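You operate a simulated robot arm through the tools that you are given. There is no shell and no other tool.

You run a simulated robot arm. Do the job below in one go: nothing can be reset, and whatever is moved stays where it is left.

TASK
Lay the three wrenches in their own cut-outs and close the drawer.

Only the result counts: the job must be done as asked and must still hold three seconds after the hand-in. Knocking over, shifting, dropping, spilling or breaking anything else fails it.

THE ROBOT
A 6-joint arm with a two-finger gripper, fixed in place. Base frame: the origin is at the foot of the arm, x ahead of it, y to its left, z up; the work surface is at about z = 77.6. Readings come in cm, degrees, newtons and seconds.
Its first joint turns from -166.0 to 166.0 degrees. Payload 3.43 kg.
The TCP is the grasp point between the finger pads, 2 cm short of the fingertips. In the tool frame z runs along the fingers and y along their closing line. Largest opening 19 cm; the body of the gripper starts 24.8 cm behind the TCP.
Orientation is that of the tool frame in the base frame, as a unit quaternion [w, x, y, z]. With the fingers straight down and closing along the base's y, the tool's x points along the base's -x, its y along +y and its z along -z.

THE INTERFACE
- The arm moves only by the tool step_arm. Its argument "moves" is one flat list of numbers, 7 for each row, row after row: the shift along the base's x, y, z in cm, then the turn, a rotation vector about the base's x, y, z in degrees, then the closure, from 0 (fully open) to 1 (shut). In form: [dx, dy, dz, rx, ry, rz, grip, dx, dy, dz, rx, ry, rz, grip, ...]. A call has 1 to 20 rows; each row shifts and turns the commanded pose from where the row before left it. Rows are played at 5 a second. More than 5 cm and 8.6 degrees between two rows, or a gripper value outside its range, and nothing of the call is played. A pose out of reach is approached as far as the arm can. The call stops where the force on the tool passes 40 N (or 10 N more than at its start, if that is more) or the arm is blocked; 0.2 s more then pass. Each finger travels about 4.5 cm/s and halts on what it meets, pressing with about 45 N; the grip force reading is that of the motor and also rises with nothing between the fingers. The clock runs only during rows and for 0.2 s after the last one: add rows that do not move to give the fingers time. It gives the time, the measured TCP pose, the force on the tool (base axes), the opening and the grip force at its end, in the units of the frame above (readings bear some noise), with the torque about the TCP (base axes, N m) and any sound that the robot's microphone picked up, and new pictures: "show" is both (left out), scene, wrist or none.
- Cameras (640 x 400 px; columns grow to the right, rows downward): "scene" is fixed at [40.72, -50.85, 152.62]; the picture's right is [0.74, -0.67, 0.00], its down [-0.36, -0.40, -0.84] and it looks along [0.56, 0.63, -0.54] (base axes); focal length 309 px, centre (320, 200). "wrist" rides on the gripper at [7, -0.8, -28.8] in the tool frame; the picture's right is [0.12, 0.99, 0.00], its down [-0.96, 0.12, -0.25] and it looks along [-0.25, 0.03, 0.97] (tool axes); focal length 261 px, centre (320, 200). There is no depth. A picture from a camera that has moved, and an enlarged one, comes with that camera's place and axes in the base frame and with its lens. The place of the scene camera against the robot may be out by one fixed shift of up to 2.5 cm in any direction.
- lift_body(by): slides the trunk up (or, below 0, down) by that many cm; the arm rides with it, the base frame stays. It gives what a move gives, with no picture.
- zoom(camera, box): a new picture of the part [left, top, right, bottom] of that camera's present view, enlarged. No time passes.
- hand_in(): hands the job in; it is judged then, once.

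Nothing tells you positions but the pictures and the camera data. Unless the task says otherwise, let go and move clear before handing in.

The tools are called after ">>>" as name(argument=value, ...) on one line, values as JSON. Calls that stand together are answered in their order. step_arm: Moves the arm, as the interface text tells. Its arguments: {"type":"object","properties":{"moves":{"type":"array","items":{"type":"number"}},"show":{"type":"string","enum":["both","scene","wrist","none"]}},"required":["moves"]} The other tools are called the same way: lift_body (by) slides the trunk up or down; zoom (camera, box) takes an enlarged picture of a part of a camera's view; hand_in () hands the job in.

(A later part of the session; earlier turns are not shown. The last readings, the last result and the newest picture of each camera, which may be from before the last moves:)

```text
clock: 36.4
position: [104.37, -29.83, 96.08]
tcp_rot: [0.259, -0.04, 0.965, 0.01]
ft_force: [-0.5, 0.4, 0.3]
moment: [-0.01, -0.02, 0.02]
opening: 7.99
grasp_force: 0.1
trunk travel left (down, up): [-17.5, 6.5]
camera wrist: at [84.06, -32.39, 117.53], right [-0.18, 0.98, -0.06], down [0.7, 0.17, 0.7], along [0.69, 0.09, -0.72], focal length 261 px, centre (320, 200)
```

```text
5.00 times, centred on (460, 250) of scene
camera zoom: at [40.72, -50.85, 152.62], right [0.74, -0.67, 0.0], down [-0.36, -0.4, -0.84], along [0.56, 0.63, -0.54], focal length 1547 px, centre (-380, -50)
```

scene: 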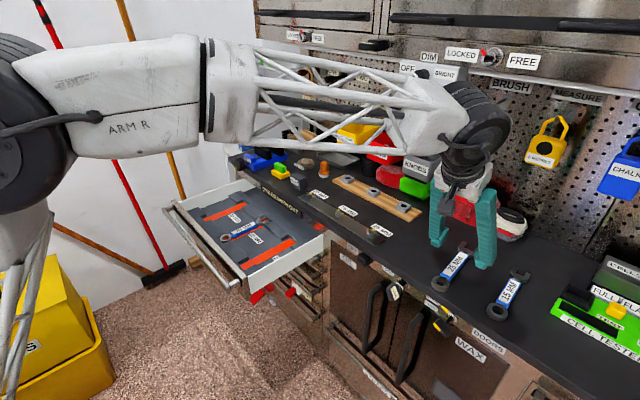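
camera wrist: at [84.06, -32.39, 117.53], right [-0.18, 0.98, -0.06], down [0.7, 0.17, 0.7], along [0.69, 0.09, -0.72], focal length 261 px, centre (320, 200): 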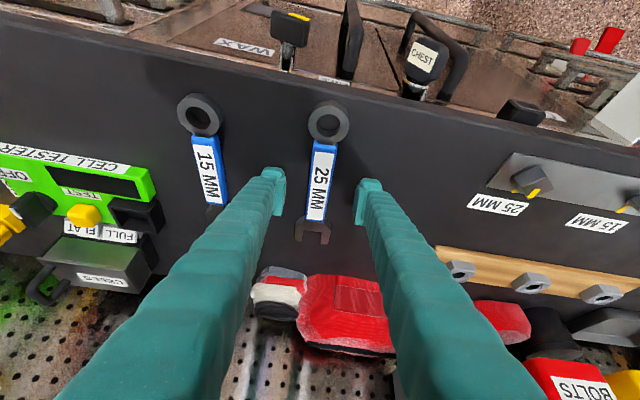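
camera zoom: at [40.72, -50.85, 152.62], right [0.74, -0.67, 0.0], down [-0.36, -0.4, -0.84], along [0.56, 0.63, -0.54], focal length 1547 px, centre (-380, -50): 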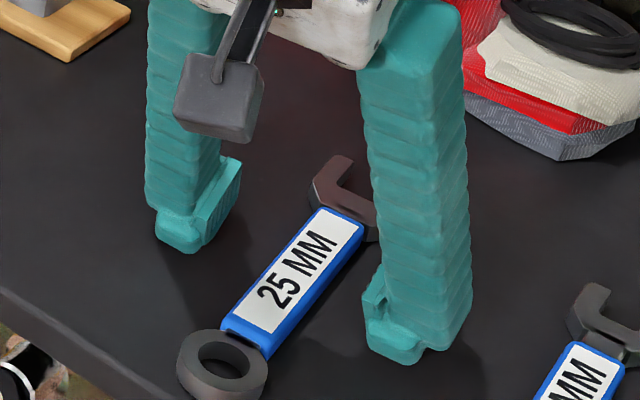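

>>> step_arm(moves=[0, 0, -0.05, 0, 0, 0, 0.58, 0, 0, 0, 0, 0, 0, 0.7, 0, 0, 0, 0, 0, 0, 0.8, 0, 0, 0, 0, 0, 0, 0.9, 0, 0, 0, 0, 0, 0, 1, 0, 0, 0, 0, 0, 0, 1, 0, 0, 0, 0, 0, 0, 1], show="none")

>>> step_arm(moves=[0, 0, 0.5, 0, 0, 0, 1, 0, 0, 1.5, 0, 0, 0, 1, 0, 0, 3, 0, 0, 0, 1, 0, 0, 3, 0, 0, 0, 1, 0, 0, 2, 0, 0, 0, 1, 0, 0, 0, 0, 0, 0, 1], show="both")

>>> zoom(camera="wrist", box=[270, 90, 370, 250])

```text
clock: 38.0
position: [104.4, -29.97, 96.18]
tcp_rot: [0.259, -0.04, 0.965, 0.011]
ft_force: [1.0, -2.2, 1.5]
moment: [-0.02, -0.05, 0.0]
opening: 2.49
grasp_force: 45.3
trunk travel left (down, up): [-17.5, 6.5]
```

```text
clock: 39.4
position: [104.45, -29.92, 106.13]
tcp_rot: [0.259, -0.04, 0.965, 0.01]
ft_force: [0.6, 1.1, -2.5]
moment: [-0.03, 0.01, -0.03]
opening: 2.48
grasp_force: 44.4
trunk travel left (down, up): [-17.5, 6.5]
camera wrist: at [84.1, -32.4, 127.52], right [-0.18, 0.98, -0.06], down [0.7, 0.17, 0.7], along [0.69, 0.09, -0.72], focal length 261 px, centre (320, 200)
```

scene: 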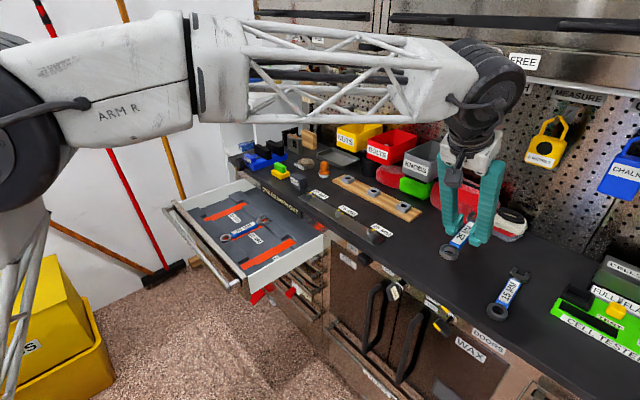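
wrist: 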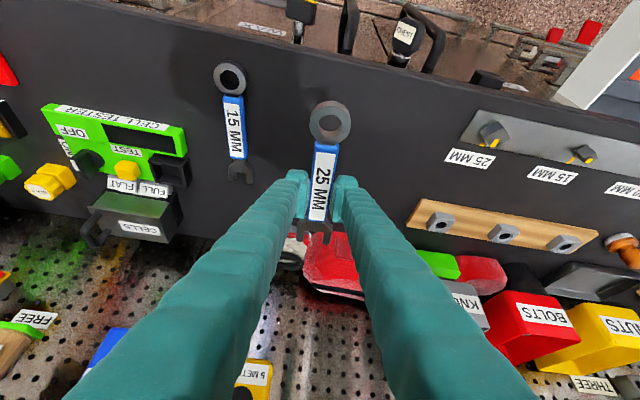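

```text
2.50 times, centred on (320, 170) of wrist
camera zoom: at [84.1, -32.4, 127.52], right [-0.18, 0.98, -0.06], down [0.7, 0.17, 0.7], along [0.69, 0.09, -0.72], focal length 652 px, centre (320, 275)
```

zoom: 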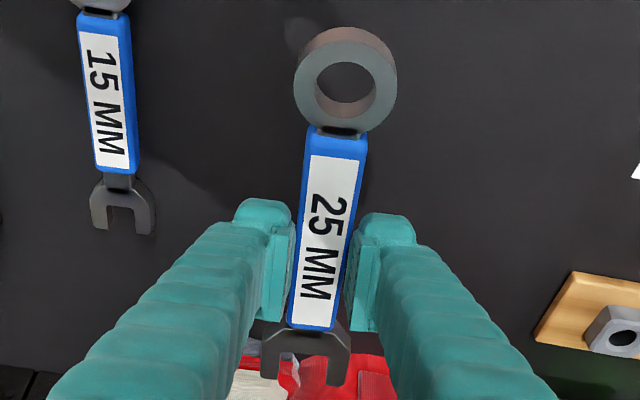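

The 25 MM wrench is held level. I'll carry it back and over to the 25 MM cut-out.

>>> step_arm(moves=[-3.35, 0, 0.5, 0, 0, 0, 1, -4.2, 0, 0, 0, 0, 0, 1, -4.2, 0, 0, 0, 0, 0, 1, -4.2, 0, 0, 0, 0, 0, 1, -4.2, 0, 0, 0, 0, 0, 1, -4.2, 0, 0, 0, 0, 0, 1, 0, 4, 0, 0, 0, -1.4, 1, 0, 4.5, 0, 0, 0, -1.4, 1, 0, 4.5, 0, 0, 0, -1.4, 1, 0, 4.5, 0, 0, 0, 0, 1, 0, 4.5, 0, 0, 0, 0, 1, 0, 4.5, 0, 0, 0, 0, 1, 0, 4.5, 0, 0, 0, 0, 1, 0, 4.5, 0, 0, 0, 0, 1, 0, 4.5, 0, 0, 0, 0, 1, 0, 4.5, 0, 0, 0, 0, 1, 0, 4.5, 0, 0, 0, 0, 1, 0, 2.85, 0, 0, 0, 0, 1, 0, 0, 0, 0, 0, 0, 1], show="both")

>>> step_arm(moves=[0, 0, -4, 0, 0, 0, 1, 0, 0, -4, 0, 0, 0, 1, 0, 0, -4, 0, 0, 0, 1, 0, 0, -4, 0, 0, 0, 1, 0, 0, 0, 0, 0, 0, 1], show="both")

>>> zoom(camera="wrist", box=[260, 60, 380, 160])

>>> zoom(camera="wrist", box=[280, 190, 360, 245])

```text
clock: 43.4
position: [80.2, 22.09, 106.53]
tcp_rot: [0.259, -0.005, 0.966, 0.001]
ft_force: [0.0, 0.5, -2.2]
moment: [0.03, 0.0, 0.0]
opening: 2.5
grasp_force: 45.4
trunk travel left (down, up): [-17.5, 6.5]
camera wrist: at [59.68, 20.98, 128.0], right [-0.11, 0.99, -0.06], down [0.71, 0.12, 0.7], along [0.7, 0.04, -0.72], focal length 261 px, centre (320, 200)
```

scene: 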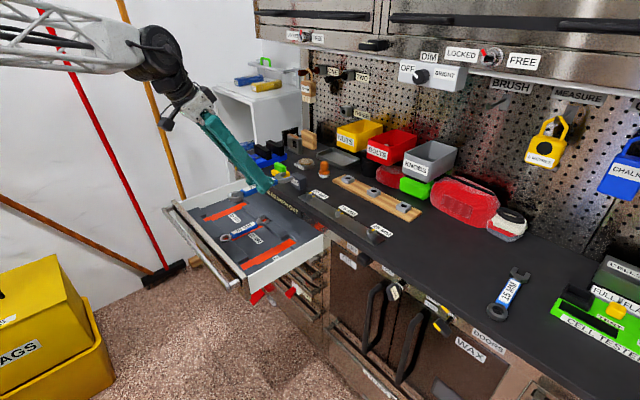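
wrist: 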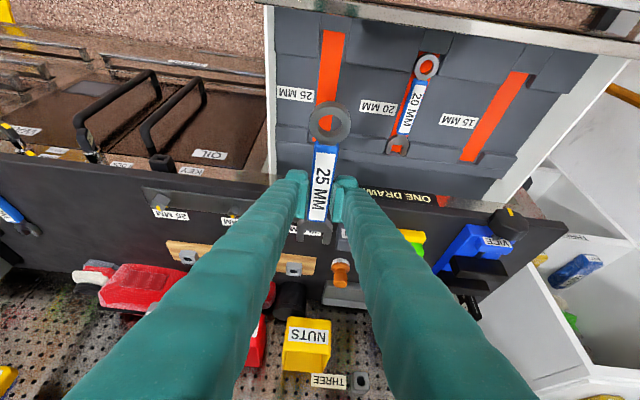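

```text
clock: 44.6
position: [80.17, 22.06, 90.58]
tcp_rot: [0.258, -0.004, 0.966, 0.001]
ft_force: [0.2, -0.7, -2.7]
moment: [0.02, 0.0, 0.0]
opening: 2.5
grasp_force: 44.8
trunk travel left (down, up): [-17.5, 6.5]
camera wrist: at [59.63, 21.01, 112.01], right [-0.11, 0.99, -0.06], down [0.71, 0.12, 0.69], along [0.7, 0.04, -0.72], focal length 261 px, centre (320, 200)
```

scene: 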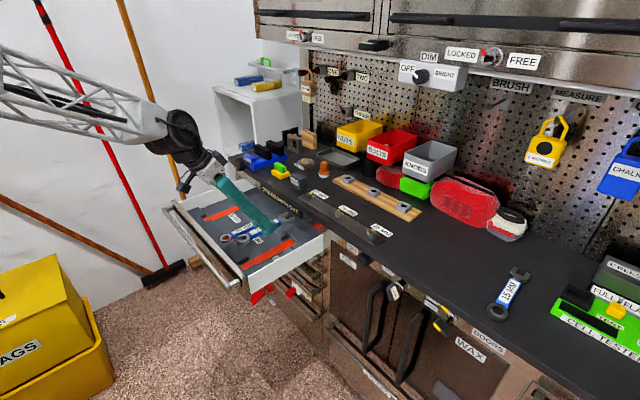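
wrist: 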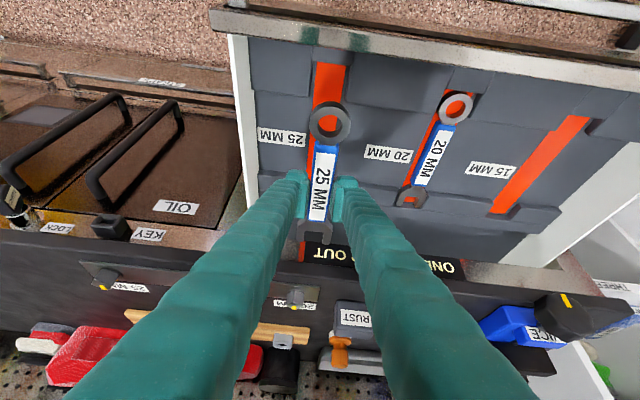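

```text
4.00 times, centred on (320, 110) of wrist
camera zoom: at [59.63, 21.01, 112.01], right [-0.11, 0.99, -0.06], down [0.71, 0.12, 0.69], along [0.7, 0.04, -0.72], focal length 1043 px, centre (320, 560)
```

zoom: 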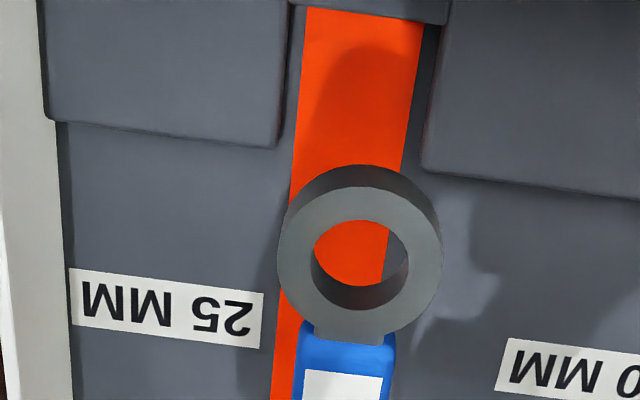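

```text
7.27 times, centred on (320, 218) of wrist
camera zoom: at [59.63, 21.01, 112.01], right [-0.11, 0.99, -0.06], down [0.71, 0.12, 0.69], along [0.7, 0.04, -0.72], focal length 1896 px, centre (320, 73)
```

zoom: 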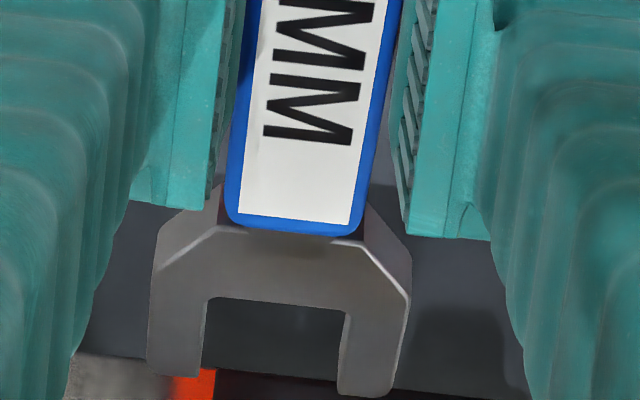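

The hand is about 0.4 cm too far in +y for the 25 MM slot. I'll correct that and lower to just above the blocks.

>>> step_arm(moves=[-0.12, -0.42, -2, 0, 0, 0, 1, 0, 0, -2.5, 0, 0, 0, 1, 0, 0, -2.5, 0, 0, 0, 1, 0, 0, -0.9, 0, 0, 0, 1, 0, 0, 0, 0, 0, 0, 1], show="none")

>>> zoom(camera="wrist", box=[280, 80, 370, 150])

>>> zoom(camera="wrist", box=[285, 205, 345, 250])

>>> zoom(camera="scene", box=[225, 215, 315, 275])

```text
clock: 45.8
position: [79.99, 21.71, 82.58]
tcp_rot: [0.259, -0.004, 0.966, 0.001]
ft_force: [-0.5, 0.2, -2.2]
moment: [0.01, -0.01, 0.01]
opening: 2.48
grasp_force: 45.2
trunk travel left (down, up): [-17.5, 6.5]
```

```text
5.71 times, centred on (325, 115) of wrist
camera zoom: at [59.46, 20.56, 104.07], right [-0.11, 0.99, -0.06], down [0.71, 0.12, 0.7], along [0.7, 0.04, -0.72], focal length 1489 px, centre (291, 686)
```

zoom: 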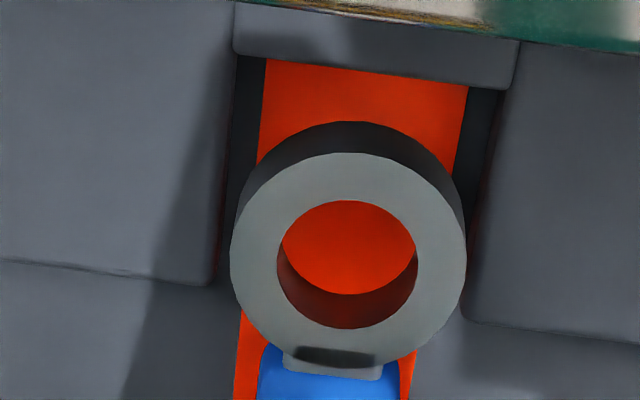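

```text
8.89 times, centred on (315, 228) of wrist
camera zoom: at [59.46, 20.56, 104.07], right [-0.11, 0.99, -0.06], down [0.71, 0.12, 0.7], along [0.7, 0.04, -0.72], focal length 2317 px, centre (364, -44)
```

zoom: 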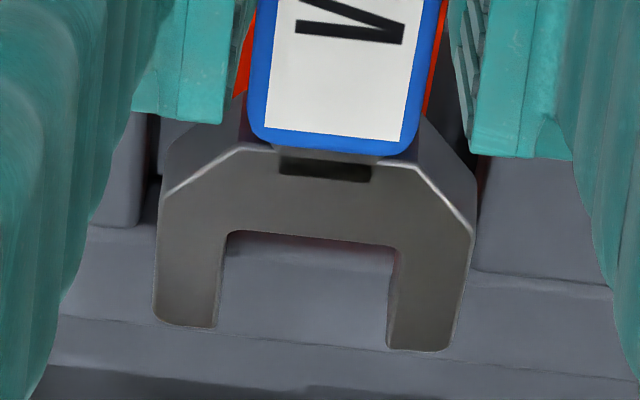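

```text
6.67 times, centred on (270, 245) of scene
camera zoom: at [40.72, -50.85, 152.62], right [0.74, -0.67, 0.0], down [-0.36, -0.4, -0.84], along [0.56, 0.63, -0.54], focal length 2062 px, centre (653, -100)
```

zoom: 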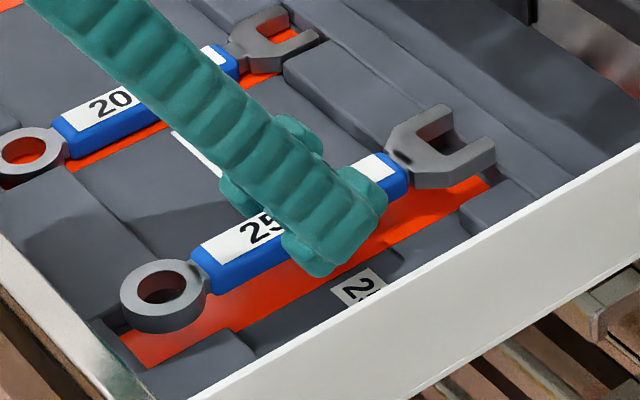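

Clearances are roughly 0.4 cm on every side. I'll apply a tiny correction and lower in small steps.

>>> step_arm(moves=[-0.08, 0, -0.3, 0, 0, -0.4, 1, 0, 0, -0.3, 0, 0, 0, 1, 0, 0, -0.3, 0, 0, 0, 1, 0, 0, -0.3, 0, 0, 0, 1, 0, 0, 0, 0, 0, 0, 1], show="none")

>>> step_arm(moves=[0, 0, -0.2, 0, 0, 0, 1, 0, 0, -0.2, 0, 0, 0, 1, 0, 0, 0, 0, 0, 0, 1], show="none")

>>> zoom(camera="wrist", box=[280, 80, 370, 150])

>>> zoom(camera="scene", box=[225, 215, 315, 275])

```text
clock: 47.0
position: [79.98, 21.53, 81.46]
tcp_rot: [0.26, -0.001, 0.966, 0.0]
ft_force: [0.1, -0.3, -2.3]
moment: [-0.01, 0.05, 0.0]
opening: 2.52
grasp_force: 45.0
trunk travel left (down, up): [-17.5, 6.5]
```

```text
clock: 47.8
position: [79.98, 21.61, 80.93]
tcp_rot: [0.259, -0.001, 0.966, 0.0]
ft_force: [0.3, 0.1, -2.5]
moment: [0.01, -0.01, 0.02]
opening: 2.48
grasp_force: 45.2
trunk travel left (down, up): [-17.5, 6.5]
```

```text
5.71 times, centred on (325, 115) of wrist
camera zoom: at [59.41, 20.71, 102.47], right [-0.1, 0.99, -0.06], down [0.71, 0.12, 0.7], along [0.7, 0.03, -0.72], focal length 1489 px, centre (291, 686)
```

zoom: 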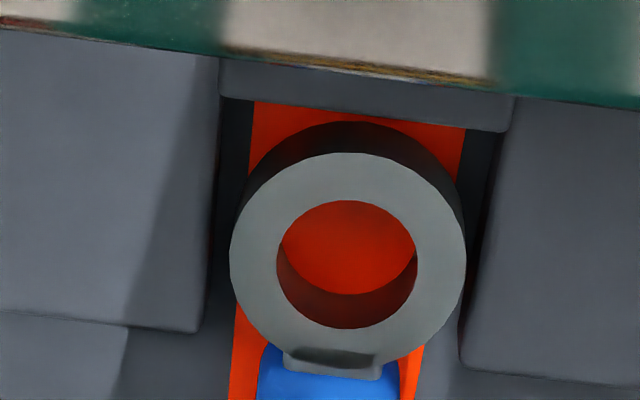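

```text
6.67 times, centred on (270, 245) of scene
camera zoom: at [40.72, -50.85, 152.62], right [0.74, -0.67, 0.0], down [-0.36, -0.4, -0.84], along [0.56, 0.63, -0.54], focal length 2062 px, centre (653, -100)
```

zoom: 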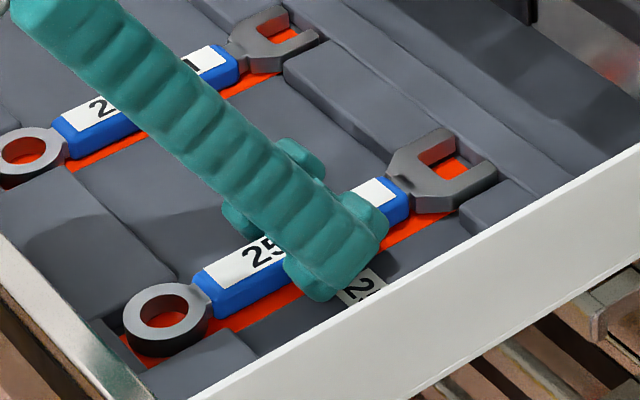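

It is dropping in cleanly. A little more to reach the floor.

>>> step_arm(moves=[0, 0, -0.15, 0, 0, 0, 1, 0, 0, -0.1, 0, 0, 0, 1, 0, 0, 0, 0, 0, 0, 1], show="none")

>>> step_arm(moves=[0, 0, -0.1, 0, 0, 0, 1, 0, 0, 0, 0, 0, 0, 1], show="none")

```text
clock: 48.6
position: [79.86, 21.45, 80.77]
tcp_rot: [0.259, -0.001, 0.966, 0.0]
ft_force: [0.5, 0.6, -1.6]
moment: [-0.01, 0.01, 0.0]
opening: 2.5
grasp_force: 45.0
trunk travel left (down, up): [-17.5, 6.5]
```

```text
clock: 49.2
position: [79.95, 21.58, 80.72]
tcp_rot: [0.259, -0.001, 0.966, 0.0]
ft_force: [0.4, 0.2, -2.3]
moment: [-0.02, -0.02, -0.02]
opening: 2.49
grasp_force: 45.0
trunk travel left (down, up): [-17.5, 6.5]
```

>>> step_arm(moves=[0, 0, -0.1, 0, 0, 0, 1, 0, 0, 0, 0, 0, 0, 1], show="none")

```text
clock: 49.8
position: [79.96, 21.58, 80.62]
tcp_rot: [0.258, 0.0, 0.966, 0.0]
ft_force: [-1.2, -2.3, 7.9]
moment: [0.08, 0.05, 0.06]
opening: 2.47
grasp_force: 45.1
trunk travel left (down, up): [-17.5, 6.5]
```

Flat contact with the floor. I'll ease off and release.

>>> step_arm(moves=[0, 0, 0.08, 0, 0, 0, 0.95, 0, 0, 0, 0, 0, 0, 0.85, 0, 0, 0, 0, 0, 0, 0.75, 0, 0, 0, 0, 0, 0, 0.7, 0, 0, 0, 0, 0, 0, 0.7], show="wrist")

>>> zoom(camera="wrist", box=[260, 80, 380, 250])

>>> zoom(camera="scene", box=[225, 215, 315, 275])

```text
clock: 51.0
position: [79.87, 21.47, 80.64]
tcp_rot: [0.259, -0.001, 0.966, 0.0]
ft_force: [0.2, 0.1, -0.6]
moment: [0.0, 0.01, 0.01]
opening: 5.71
grasp_force: 0.0
trunk travel left (down, up): [-17.5, 6.5]
camera wrist: at [59.39, 20.69, 102.11], right [-0.11, 0.99, -0.06], down [0.71, 0.12, 0.7], along [0.7, 0.03, -0.72], focal length 261 px, centre (320, 200)
```

wrist: 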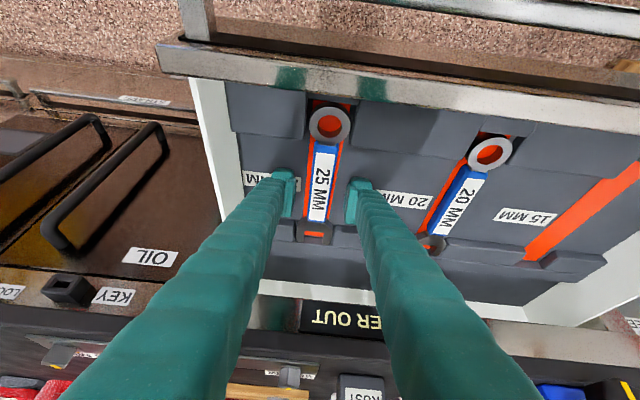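

```text
2.35 times, centred on (320, 165) of wrist
camera zoom: at [59.39, 20.69, 102.11], right [-0.11, 0.99, -0.06], down [0.71, 0.12, 0.7], along [0.7, 0.03, -0.72], focal length 613 px, centre (320, 282)
```

zoom: 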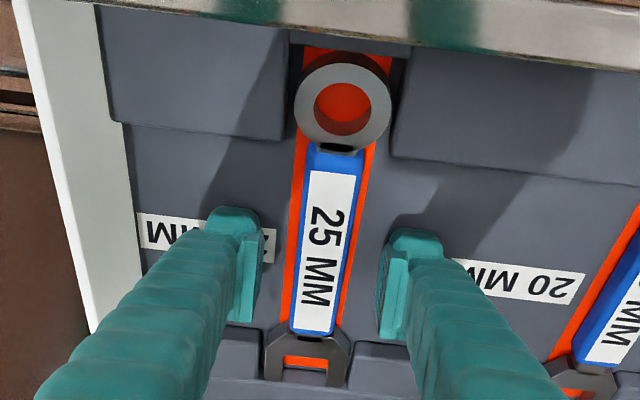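

```text
6.67 times, centred on (270, 245) of scene
camera zoom: at [40.72, -50.85, 152.62], right [0.74, -0.67, 0.0], down [-0.36, -0.4, -0.84], along [0.56, 0.63, -0.54], focal length 2062 px, centre (653, -100)
```

zoom: 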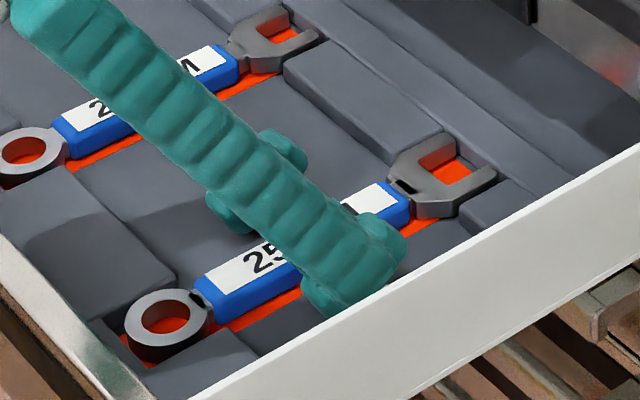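

The 25 MM wrench is seated. Now up and over to the 15 MM wrench.

>>> step_arm(moves=[0, 0, 1, 0, 0, 0, 0.7, 0, 0, 4, 0, 0, 0, 0.65, 0, 0, 5, 0, 0, 0, 0.6, 0, 0, 5, 0, 0, 0, 0.58, 0, 0, 5, 0, 0, 0, 0.58, 0, 0, 5, 0, 0, 0, 0.58, 0, -4.5, 1, 0, 0, 0, 0.58, 0, -4.5, 0, 0, 0, 0, 0.58, 0, -4.5, 0, 0, 0, 0, 0.58, 0, -4.5, 0, 0, 0, 0, 0.58, 0, -4.5, 0, 0, 0, 0, 0.58, 0, -4.5, 0, 0, 0, 0, 0.58, 0, -4.5, 0, 0, 0, 0, 0.58, 0, -4.5, 0, 0, 0, 0, 0.58, 0, -4.5, 0, 0, 0, 0, 0.58, 0, -4.5, 0, 0, 0, 1.5, 0.58, 0, -4.5, 0, 0, 0, 1.5, 0.58, 0, -4.5, 0, 0, 0, 0.5, 0.58, 0, -4.5, 0, 0, 0, 0, 0.58], show="scene")

>>> step_arm(moves=[2.5, -4, 0, 0, 0, 0, 0.58, 4.6, -1.7, 0, 0, 0, 0, 0.58, 4.6, 0, 0, 0, 0, 0, 0.58, 4.6, 0, 0, 0, 0, 0, 0.58, 4.6, 0, 0, 0, 0, 0, 0.58, 4.5, 0, 0, 0, 0, 0, 0.58, 0, 0, 0, 0, 0, 0, 0.58], show="both")

>>> zoom(camera="wrist", box=[240, 40, 400, 200])

>>> zoom(camera="scene", box=[170, 180, 330, 290])

```text
clock: 55.0
position: [79.72, -37.04, 106.73]
tcp_rot: [0.259, -0.031, 0.965, 0.008]
ft_force: [-0.2, 0.7, 1.1]
moment: [-0.13, -0.01, -0.1]
opening: 7.98
grasp_force: 0.2
trunk travel left (down, up): [-17.5, 6.5]
```

scene: 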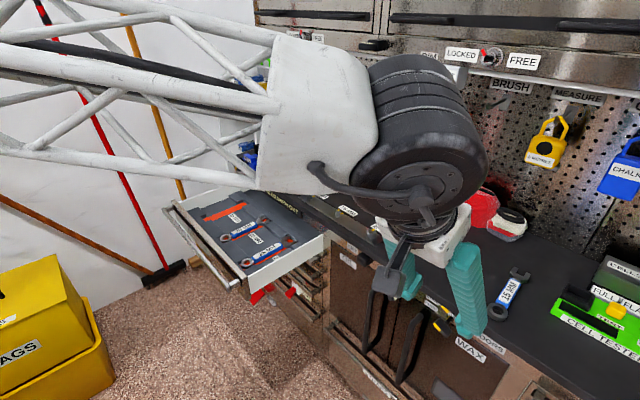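

```text
clock: 56.6
position: [105.47, -42.55, 106.7]
tcp_rot: [0.258, -0.031, 0.966, 0.009]
ft_force: [-0.1, -0.1, -0.7]
moment: [0.03, -0.01, 0.05]
opening: 7.98
grasp_force: 0.1
trunk travel left (down, up): [-17.5, 6.5]
camera wrist: at [85.03, -44.68, 128.09], right [-0.17, 0.98, -0.06], down [0.7, 0.16, 0.69], along [0.69, 0.07, -0.72], focal length 261 px, centre (320, 200)
```

scene: 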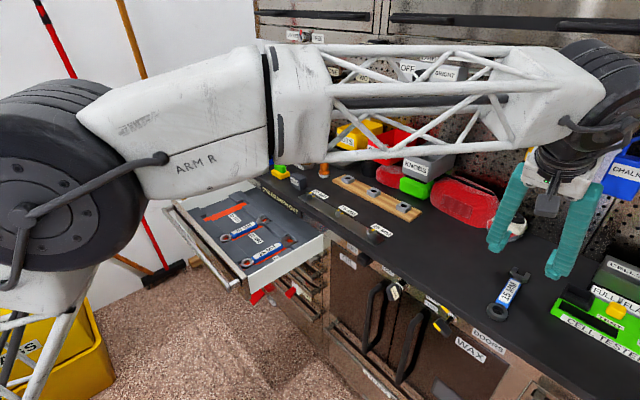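
wrist: 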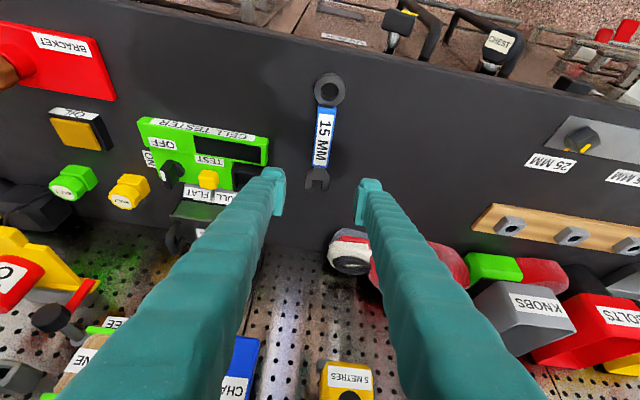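

```text
2.50 times, centred on (320, 120) of wrist
camera zoom: at [85.03, -44.68, 128.09], right [-0.17, 0.98, -0.06], down [0.7, 0.16, 0.69], along [0.69, 0.07, -0.72], focal length 652 px, centre (320, 400)
```

zoom: 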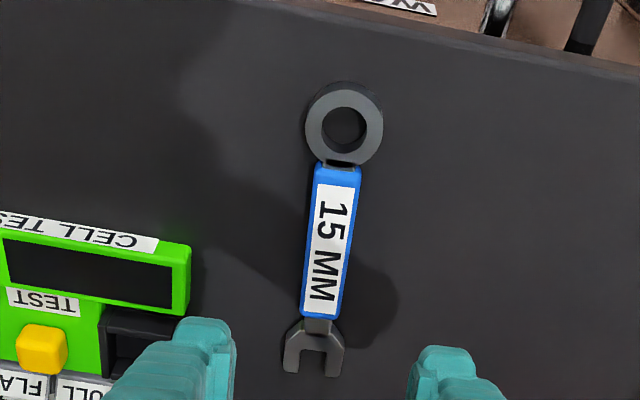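

```text
3.64 times, centred on (250, 235) of scene
camera zoom: at [40.72, -50.85, 152.62], right [0.74, -0.67, 0.0], down [-0.36, -0.4, -0.84], along [0.56, 0.63, -0.54], focal length 1125 px, centre (574, 73)
```

zoom: 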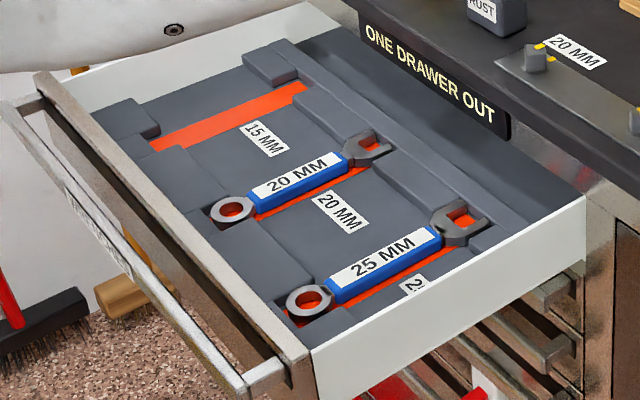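

The reach is fine here and the wrench is aligned. I'll use a narrower opening to stay clear of the cell tester and descend.

>>> step_arm(moves=[0, -0.2, 0, 0, 0, 0, 0.67, 0, 0, -3, 0, 0, 0, 0.67, 0, 0, -3, 0, 0, 0, 0.67, 0, 0, -2.5, 0, 0, 0, 0.67, 0, 0, 0, 0, 0, 0, 0.67], show="both")

>>> zoom(camera="wrist", box=[220, 80, 400, 230])

>>> zoom(camera="scene", box=[470, 210, 610, 330])

```text
clock: 57.8
position: [105.33, -42.82, 98.09]
tcp_rot: [0.257, -0.03, 0.966, 0.008]
ft_force: [1.1, 0.0, -1.0]
moment: [-0.01, 0.02, -0.02]
opening: 6.28
grasp_force: 0.0
trunk travel left (down, up): [-17.5, 6.5]
camera wrist: at [84.86, -44.92, 119.59], right [-0.17, 0.98, -0.06], down [0.7, 0.16, 0.7], along [0.69, 0.07, -0.72], focal length 261 px, centre (320, 200)
```

scene: 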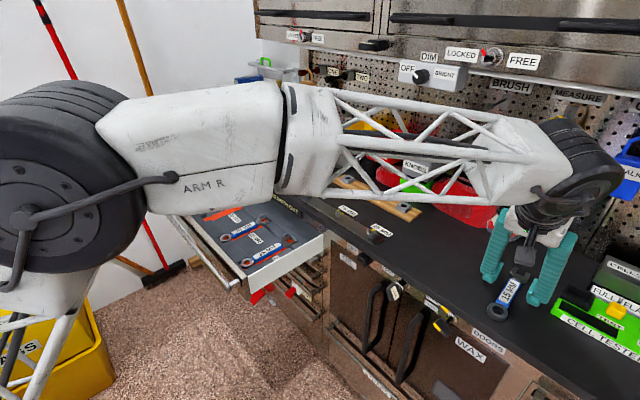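
wrist: 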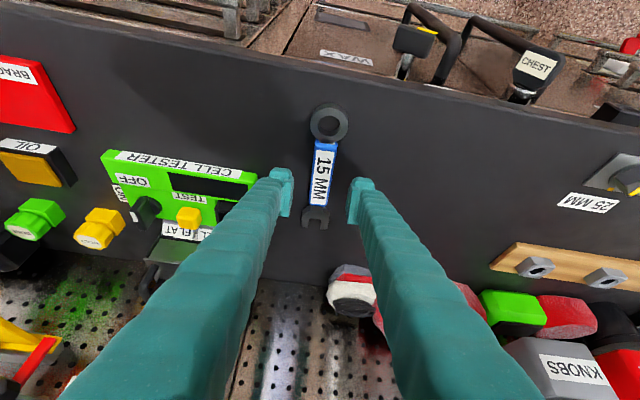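

```text
2.67 times, centred on (310, 155) of wrist
camera zoom: at [84.86, -44.92, 119.59], right [-0.17, 0.98, -0.06], down [0.7, 0.16, 0.7], along [0.69, 0.07, -0.72], focal length 695 px, centre (347, 320)
```

zoom: 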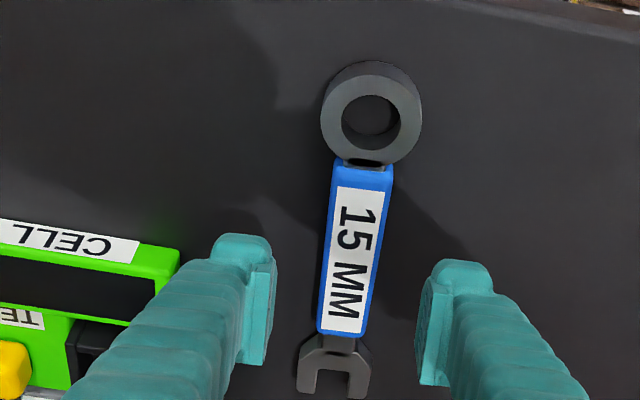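

```text
3.33 times, centred on (540, 270) of scene
camera zoom: at [40.72, -50.85, 152.62], right [0.74, -0.67, 0.0], down [-0.36, -0.4, -0.84], along [0.56, 0.63, -0.54], focal length 1031 px, centre (-413, -33)
```

zoom: 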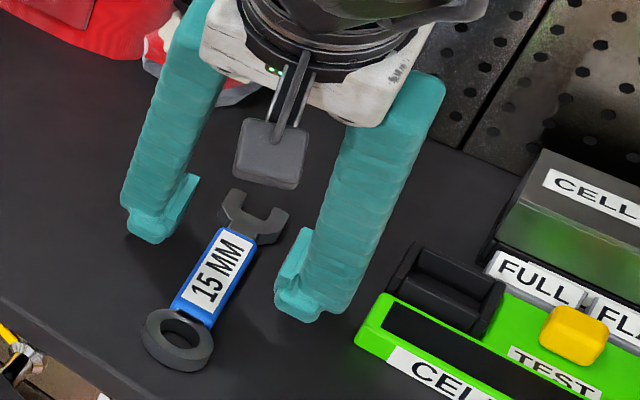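

>>> step_arm(moves=[0, 0, -1, 0, 0, 0, 0.67, 0, 0, -0.7, 0, 0, 0, 0.67, 0, 0, -0.25, 0, 0, 0, 0.67, 0, 0, 0, 0, 0, 0, 0.67], show="none")

>>> zoom(camera="wrist", box=[220, 80, 400, 230])

```text
clock: 58.8
position: [105.35, -42.93, 96.15]
tcp_rot: [0.26, -0.031, 0.965, 0.008]
ft_force: [0.0, -0.3, -0.6]
moment: [-0.01, 0.04, 0.03]
opening: 6.26
grasp_force: 0.1
trunk travel left (down, up): [-17.5, 6.5]
```

```text
2.67 times, centred on (310, 155) of wrist
camera zoom: at [84.85, -44.98, 117.64], right [-0.17, 0.98, -0.06], down [0.7, 0.16, 0.7], along [0.69, 0.07, -0.72], focal length 695 px, centre (347, 320)
```

zoom: 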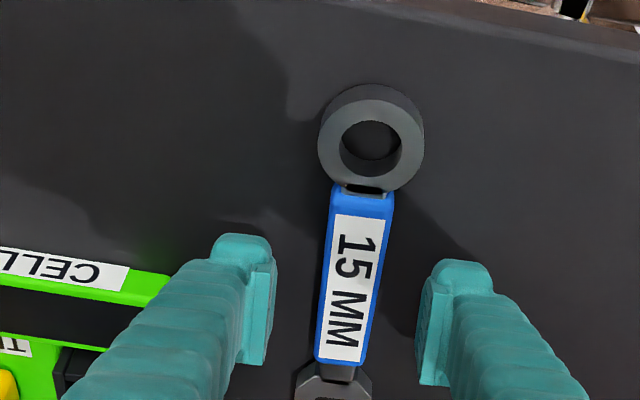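

>>> step_arm(moves=[0, 0, -0.08, 0, 0, 0, 0.7, 0, 0, 0, 0, 0, 0, 0.8, 0, 0, 0, 0, 0, 0, 0.9, 0, 0, 0, 0, 0, 0, 1, 0, 0, 0, 0, 0, 0, 1, 0, 0, 0, 0, 0, 0, 1], show="none")

>>> step_arm(moves=[0, 0, 0.5, 0, 0, 0, 1, 0, 0, 1.5, 0, 0, 0, 1, 0, 0, 3, 0, 0, 0, 1, 0, 0, 3, 0, 0, 0, 1, 0, 0, 2.5, 0, 0, 0, 1, 0, 0, 0, 0, 0, 0, 1], show="both")

>>> zoom(camera="wrist", box=[270, 90, 370, 250])

```text
clock: 60.2
position: [105.29, -42.78, 96.16]
tcp_rot: [0.258, -0.031, 0.966, 0.009]
ft_force: [-1.4, 1.7, 1.3]
moment: [0.03, 0.0, 0.01]
opening: 2.45
grasp_force: 45.1
trunk travel left (down, up): [-17.5, 6.5]
```

```text
clock: 61.6
position: [105.38, -42.94, 106.62]
tcp_rot: [0.259, -0.03, 0.965, 0.008]
ft_force: [-1.2, 0.2, -1.5]
moment: [-0.02, -0.03, 0.0]
opening: 2.45
grasp_force: 45.0
trunk travel left (down, up): [-17.5, 6.5]
camera wrist: at [84.86, -45.04, 128.07], right [-0.17, 0.98, -0.06], down [0.7, 0.16, 0.69], along [0.69, 0.07, -0.72], focal length 261 px, centre (320, 200)
```

scene: 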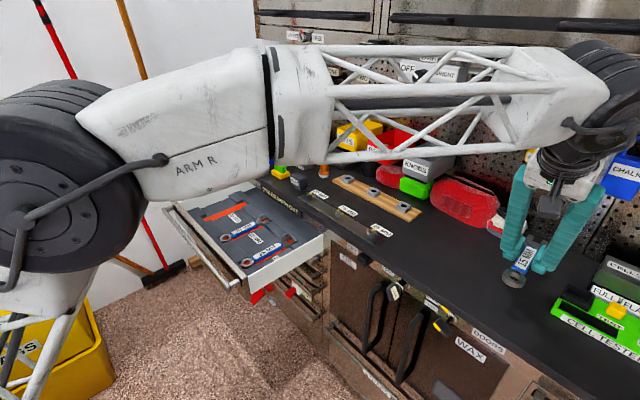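
wrist: 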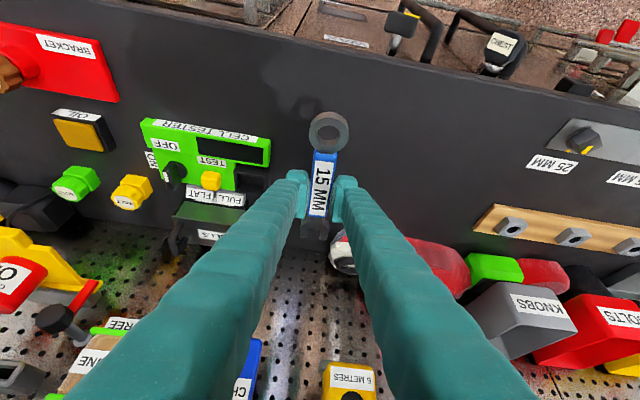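

```text
2.50 times, centred on (320, 170) of wrist
camera zoom: at [84.86, -45.04, 128.07], right [-0.17, 0.98, -0.06], down [0.7, 0.16, 0.69], along [0.69, 0.07, -0.72], focal length 652 px, centre (320, 275)
```

zoom: 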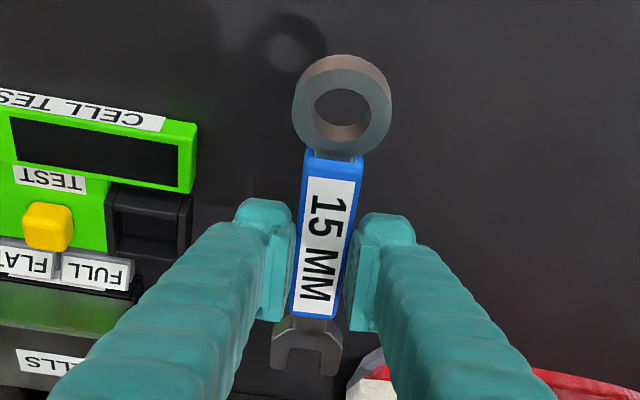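

The 15 MM wrench is held level. I'll carry it to the 15 MM cut-out.

>>> step_arm(moves=[-3.4, 0, 0.3, 0, 0, 0, 1, -4.2, 0, 0, 0, 0, 0, 1, -4.2, 0, 0, 0, 0, 0, 1, -4.2, 0, 0, 0, 0, 0, 1, -4.2, 0, 0, 0, 0, 0, 1, -4.2, 0, 0, 0, 0, 0, 1, 0, 4.5, 0, 0, 0, -1.7, 1, 0, 4.5, 0, 0, 0, -1.7, 1, 0, 4.5, 0, 0, 0, 0, 1, 0, 4.5, 0, 0, 0, 0, 1, 0, 4.5, 0, 0, 0, 0, 1, 0, 4.5, 0, 0, 0, 0, 1, 0, 4.5, 0, 0, 0, 0, 1, 0, 4.5, 0, 0, 0, 0, 1, 0, 4.5, 0, 0, 0, 0, 1, 0, 4.5, 0, 0, 0, 0, 1, 0, 4.5, 0, 0, 0, 0, 1, 0, 4.5, 0, 0, 0, 0, 1, 0, 4.5, 0, 0, 0, 0, 1], show="none")

>>> step_arm(moves=[0, 4.5, 0, 0, 0, 0, 1, 0, 4.5, 0, 0, 0, 0, 1, 0, 4.5, 0, 0, 0, 0, 1, 0, 4.5, 0, 0, 0, 0, 1, 0, 4.5, 0, 0, 0, 0, 1, 0, 4.5, 0, 0, 0, 0, 1, 0, 4.5, 0, 0, 0, 0, 1, 0, 4.5, 0, 0, 0, 0, 1, 0, 2.9, 0, 0, 0, 0, 1, 0, 0, 0, 0, 0, 0, 1], show="both")

>>> zoom(camera="wrist", box=[220, 20, 420, 170])

```text
clock: 65.6
position: [80.92, 15.61, 107.0]
tcp_rot: [0.258, 0.0, 0.966, -0.001]
ft_force: [-0.3, -0.6, -2.3]
moment: [0.15, -0.03, 0.11]
opening: 2.44
grasp_force: 45.4
trunk travel left (down, up): [-17.5, 6.5]
```

```text
clock: 67.8
position: [81.03, 54.47, 106.9]
tcp_rot: [0.259, -0.002, 0.966, 0.0]
ft_force: [0.3, 0.0, -2.2]
moment: [0.01, 0.0, -0.03]
opening: 2.44
grasp_force: 45.0
trunk travel left (down, up): [-17.5, 6.5]
camera wrist: at [60.43, 53.67, 128.38], right [-0.11, 0.99, -0.06], down [0.71, 0.12, 0.7], along [0.7, 0.03, -0.72], focal length 261 px, centre (320, 200)
```

scene: 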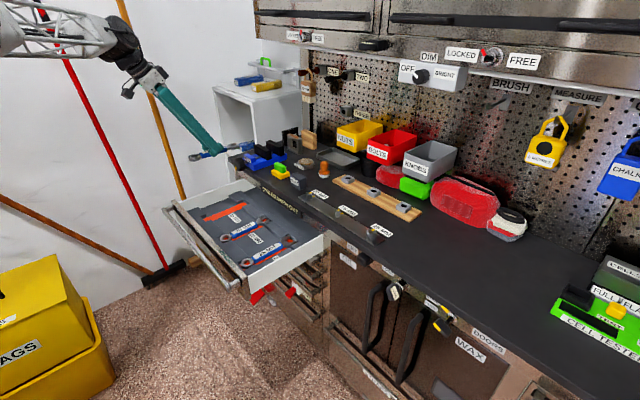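
wrist: 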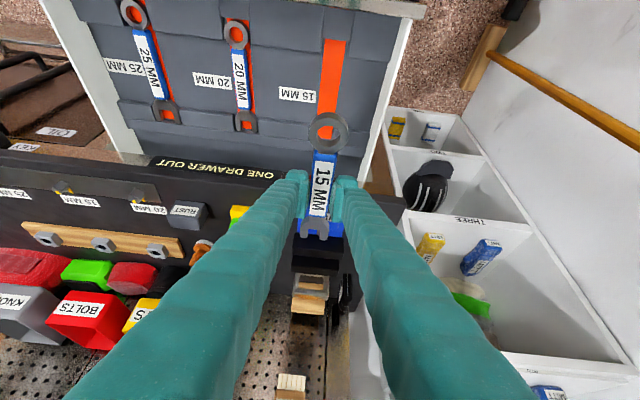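

```text
2.67 times, centred on (320, 95) of wrist
camera zoom: at [60.43, 53.67, 128.38], right [-0.11, 0.99, -0.06], down [0.71, 0.12, 0.7], along [0.7, 0.03, -0.72], focal length 695 px, centre (320, 480)
```

zoom: 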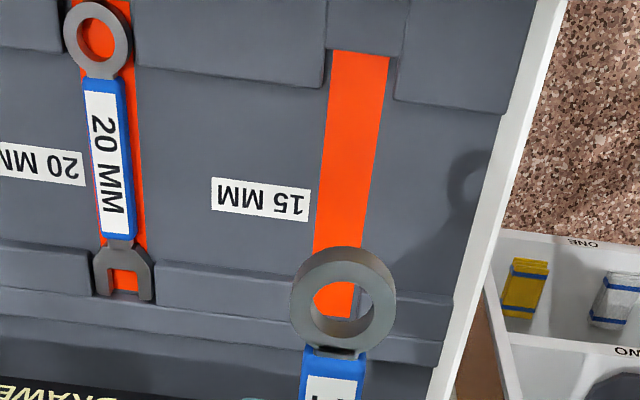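

I need to check the vice near the bench edge, because its knob may be in the way of the jaw end during descent.

>>> zoom(camera="wrist", box=[250, 150, 400, 320])

>>> zoom(camera="scene", box=[180, 110, 320, 210])

>>> zoom(camera="scene", box=[225, 130, 285, 190])

```text
2.35 times, centred on (325, 235) of wrist
camera zoom: at [60.43, 53.67, 128.38], right [-0.11, 0.99, -0.06], down [0.71, 0.12, 0.7], along [0.7, 0.03, -0.72], focal length 613 px, centre (308, 118)
```

zoom: 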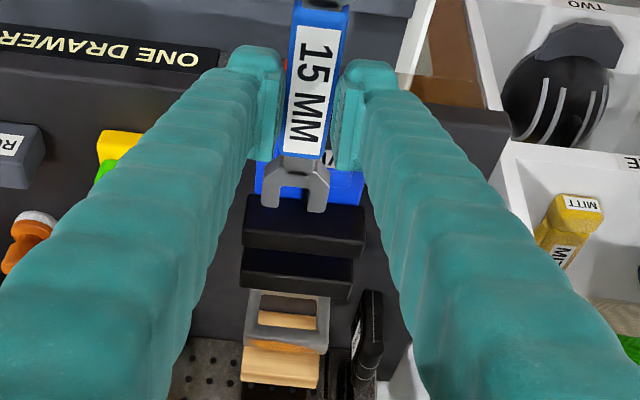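

```text
4.00 times, centred on (250, 160) of scene
camera zoom: at [40.72, -50.85, 152.62], right [0.74, -0.67, 0.0], down [-0.36, -0.4, -0.84], along [0.56, 0.63, -0.54], focal length 1237 px, centre (600, 360)
```

zoom: 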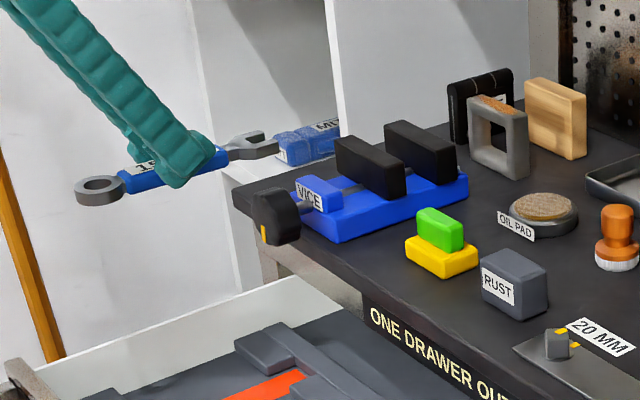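

```text
6.67 times, centred on (255, 160) of scene
camera zoom: at [40.72, -50.85, 152.62], right [0.74, -0.67, 0.0], down [-0.36, -0.4, -0.84], along [0.56, 0.63, -0.54], focal length 2062 px, centre (753, 467)
```

zoom: 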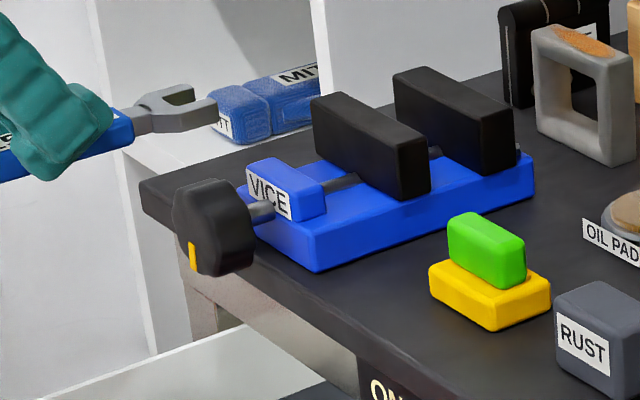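

The vice's knob overhangs the drawer at about (91, 56, 92–99), right over this slot's far end. I'll back off 5 cm in x, descend below the knob level, then slide forward underneath it.

>>> step_arm(moves=[-2.5, 0, 0, 0, 0, 0, 1, -2.5, 0, 0, 0, 0, 0, 1, 0, 0, -4, 0, 0, 0, 1, 0, 0, -4.5, 0, 0, 0, 1, 0, 0, -4.5, 0, 0, 0, 1, 0, 0, -4.2, 0, 0, 0, 1, 0, 0, 0, 0, 0, 0, 1], show="both")

>>> zoom(camera="wrist", box=[250, 50, 400, 150])

>>> zoom(camera="wrist", box=[260, 180, 380, 300])

>>> zoom(camera="scene", box=[180, 130, 300, 230])

```text
clock: 69.4
position: [75.85, 54.45, 89.69]
tcp_rot: [0.259, -0.002, 0.966, 0.001]
ft_force: [1.0, 0.8, -2.8]
moment: [-0.03, -0.04, 0.02]
opening: 2.45
grasp_force: 44.7
trunk travel left (down, up): [-17.5, 6.5]
camera wrist: at [55.4, 53.65, 111.15], right [-0.11, 0.99, -0.06], down [0.71, 0.12, 0.7], along [0.7, 0.03, -0.72], focal length 261 px, centre (320, 200)
```

scene: 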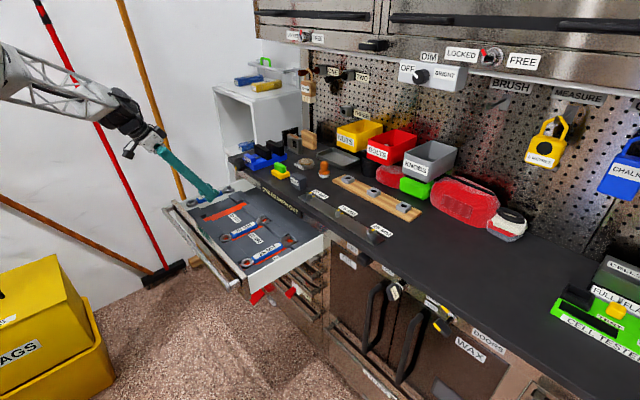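
wrist: 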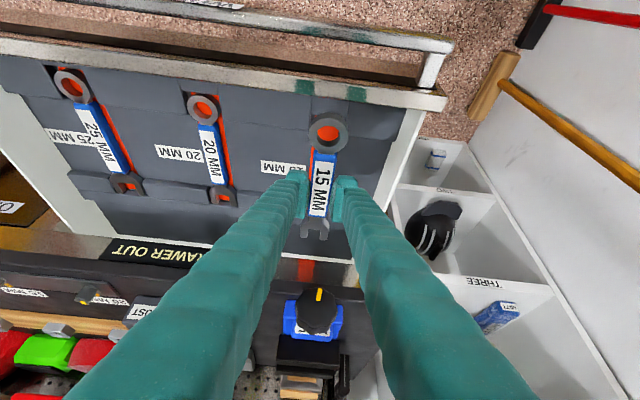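

```text
4.00 times, centred on (325, 100) of wrist
camera zoom: at [55.4, 53.65, 111.15], right [-0.11, 0.99, -0.06], down [0.71, 0.12, 0.7], along [0.7, 0.03, -0.72], focal length 1043 px, centre (300, 600)
```

zoom: 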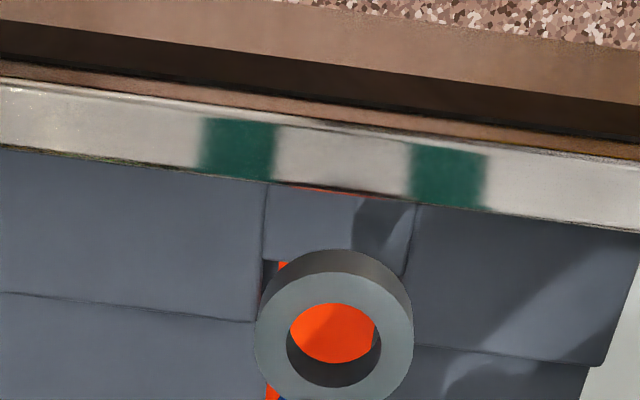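

```text
3.33 times, centred on (320, 240) of wrist
camera zoom: at [55.4, 53.65, 111.15], right [-0.11, 0.99, -0.06], down [0.71, 0.12, 0.7], along [0.7, 0.03, -0.72], focal length 869 px, centre (320, 67)
```

zoom: 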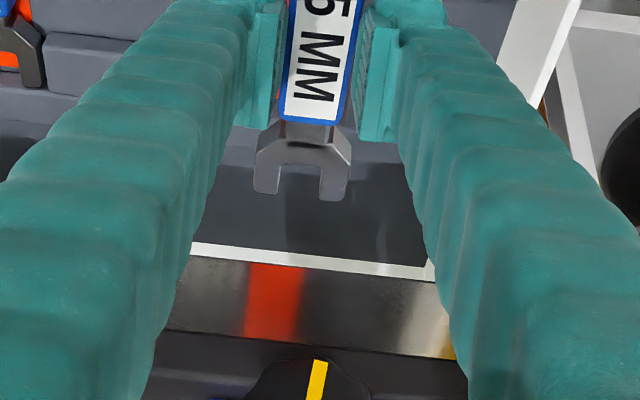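

```text
4.00 times, centred on (240, 180) of scene
camera zoom: at [40.72, -50.85, 152.62], right [0.74, -0.67, 0.0], down [-0.36, -0.4, -0.84], along [0.56, 0.63, -0.54], focal length 1237 px, centre (640, 280)
```

zoom: 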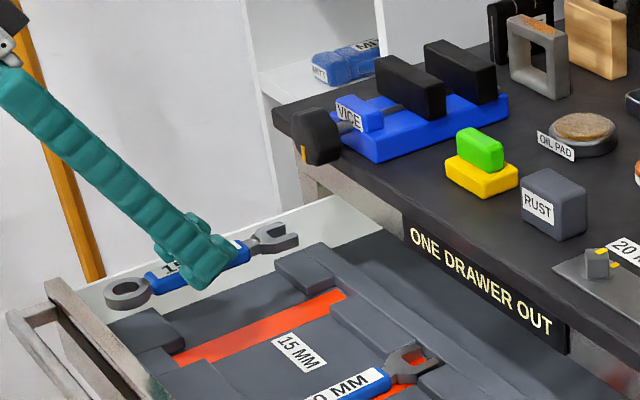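

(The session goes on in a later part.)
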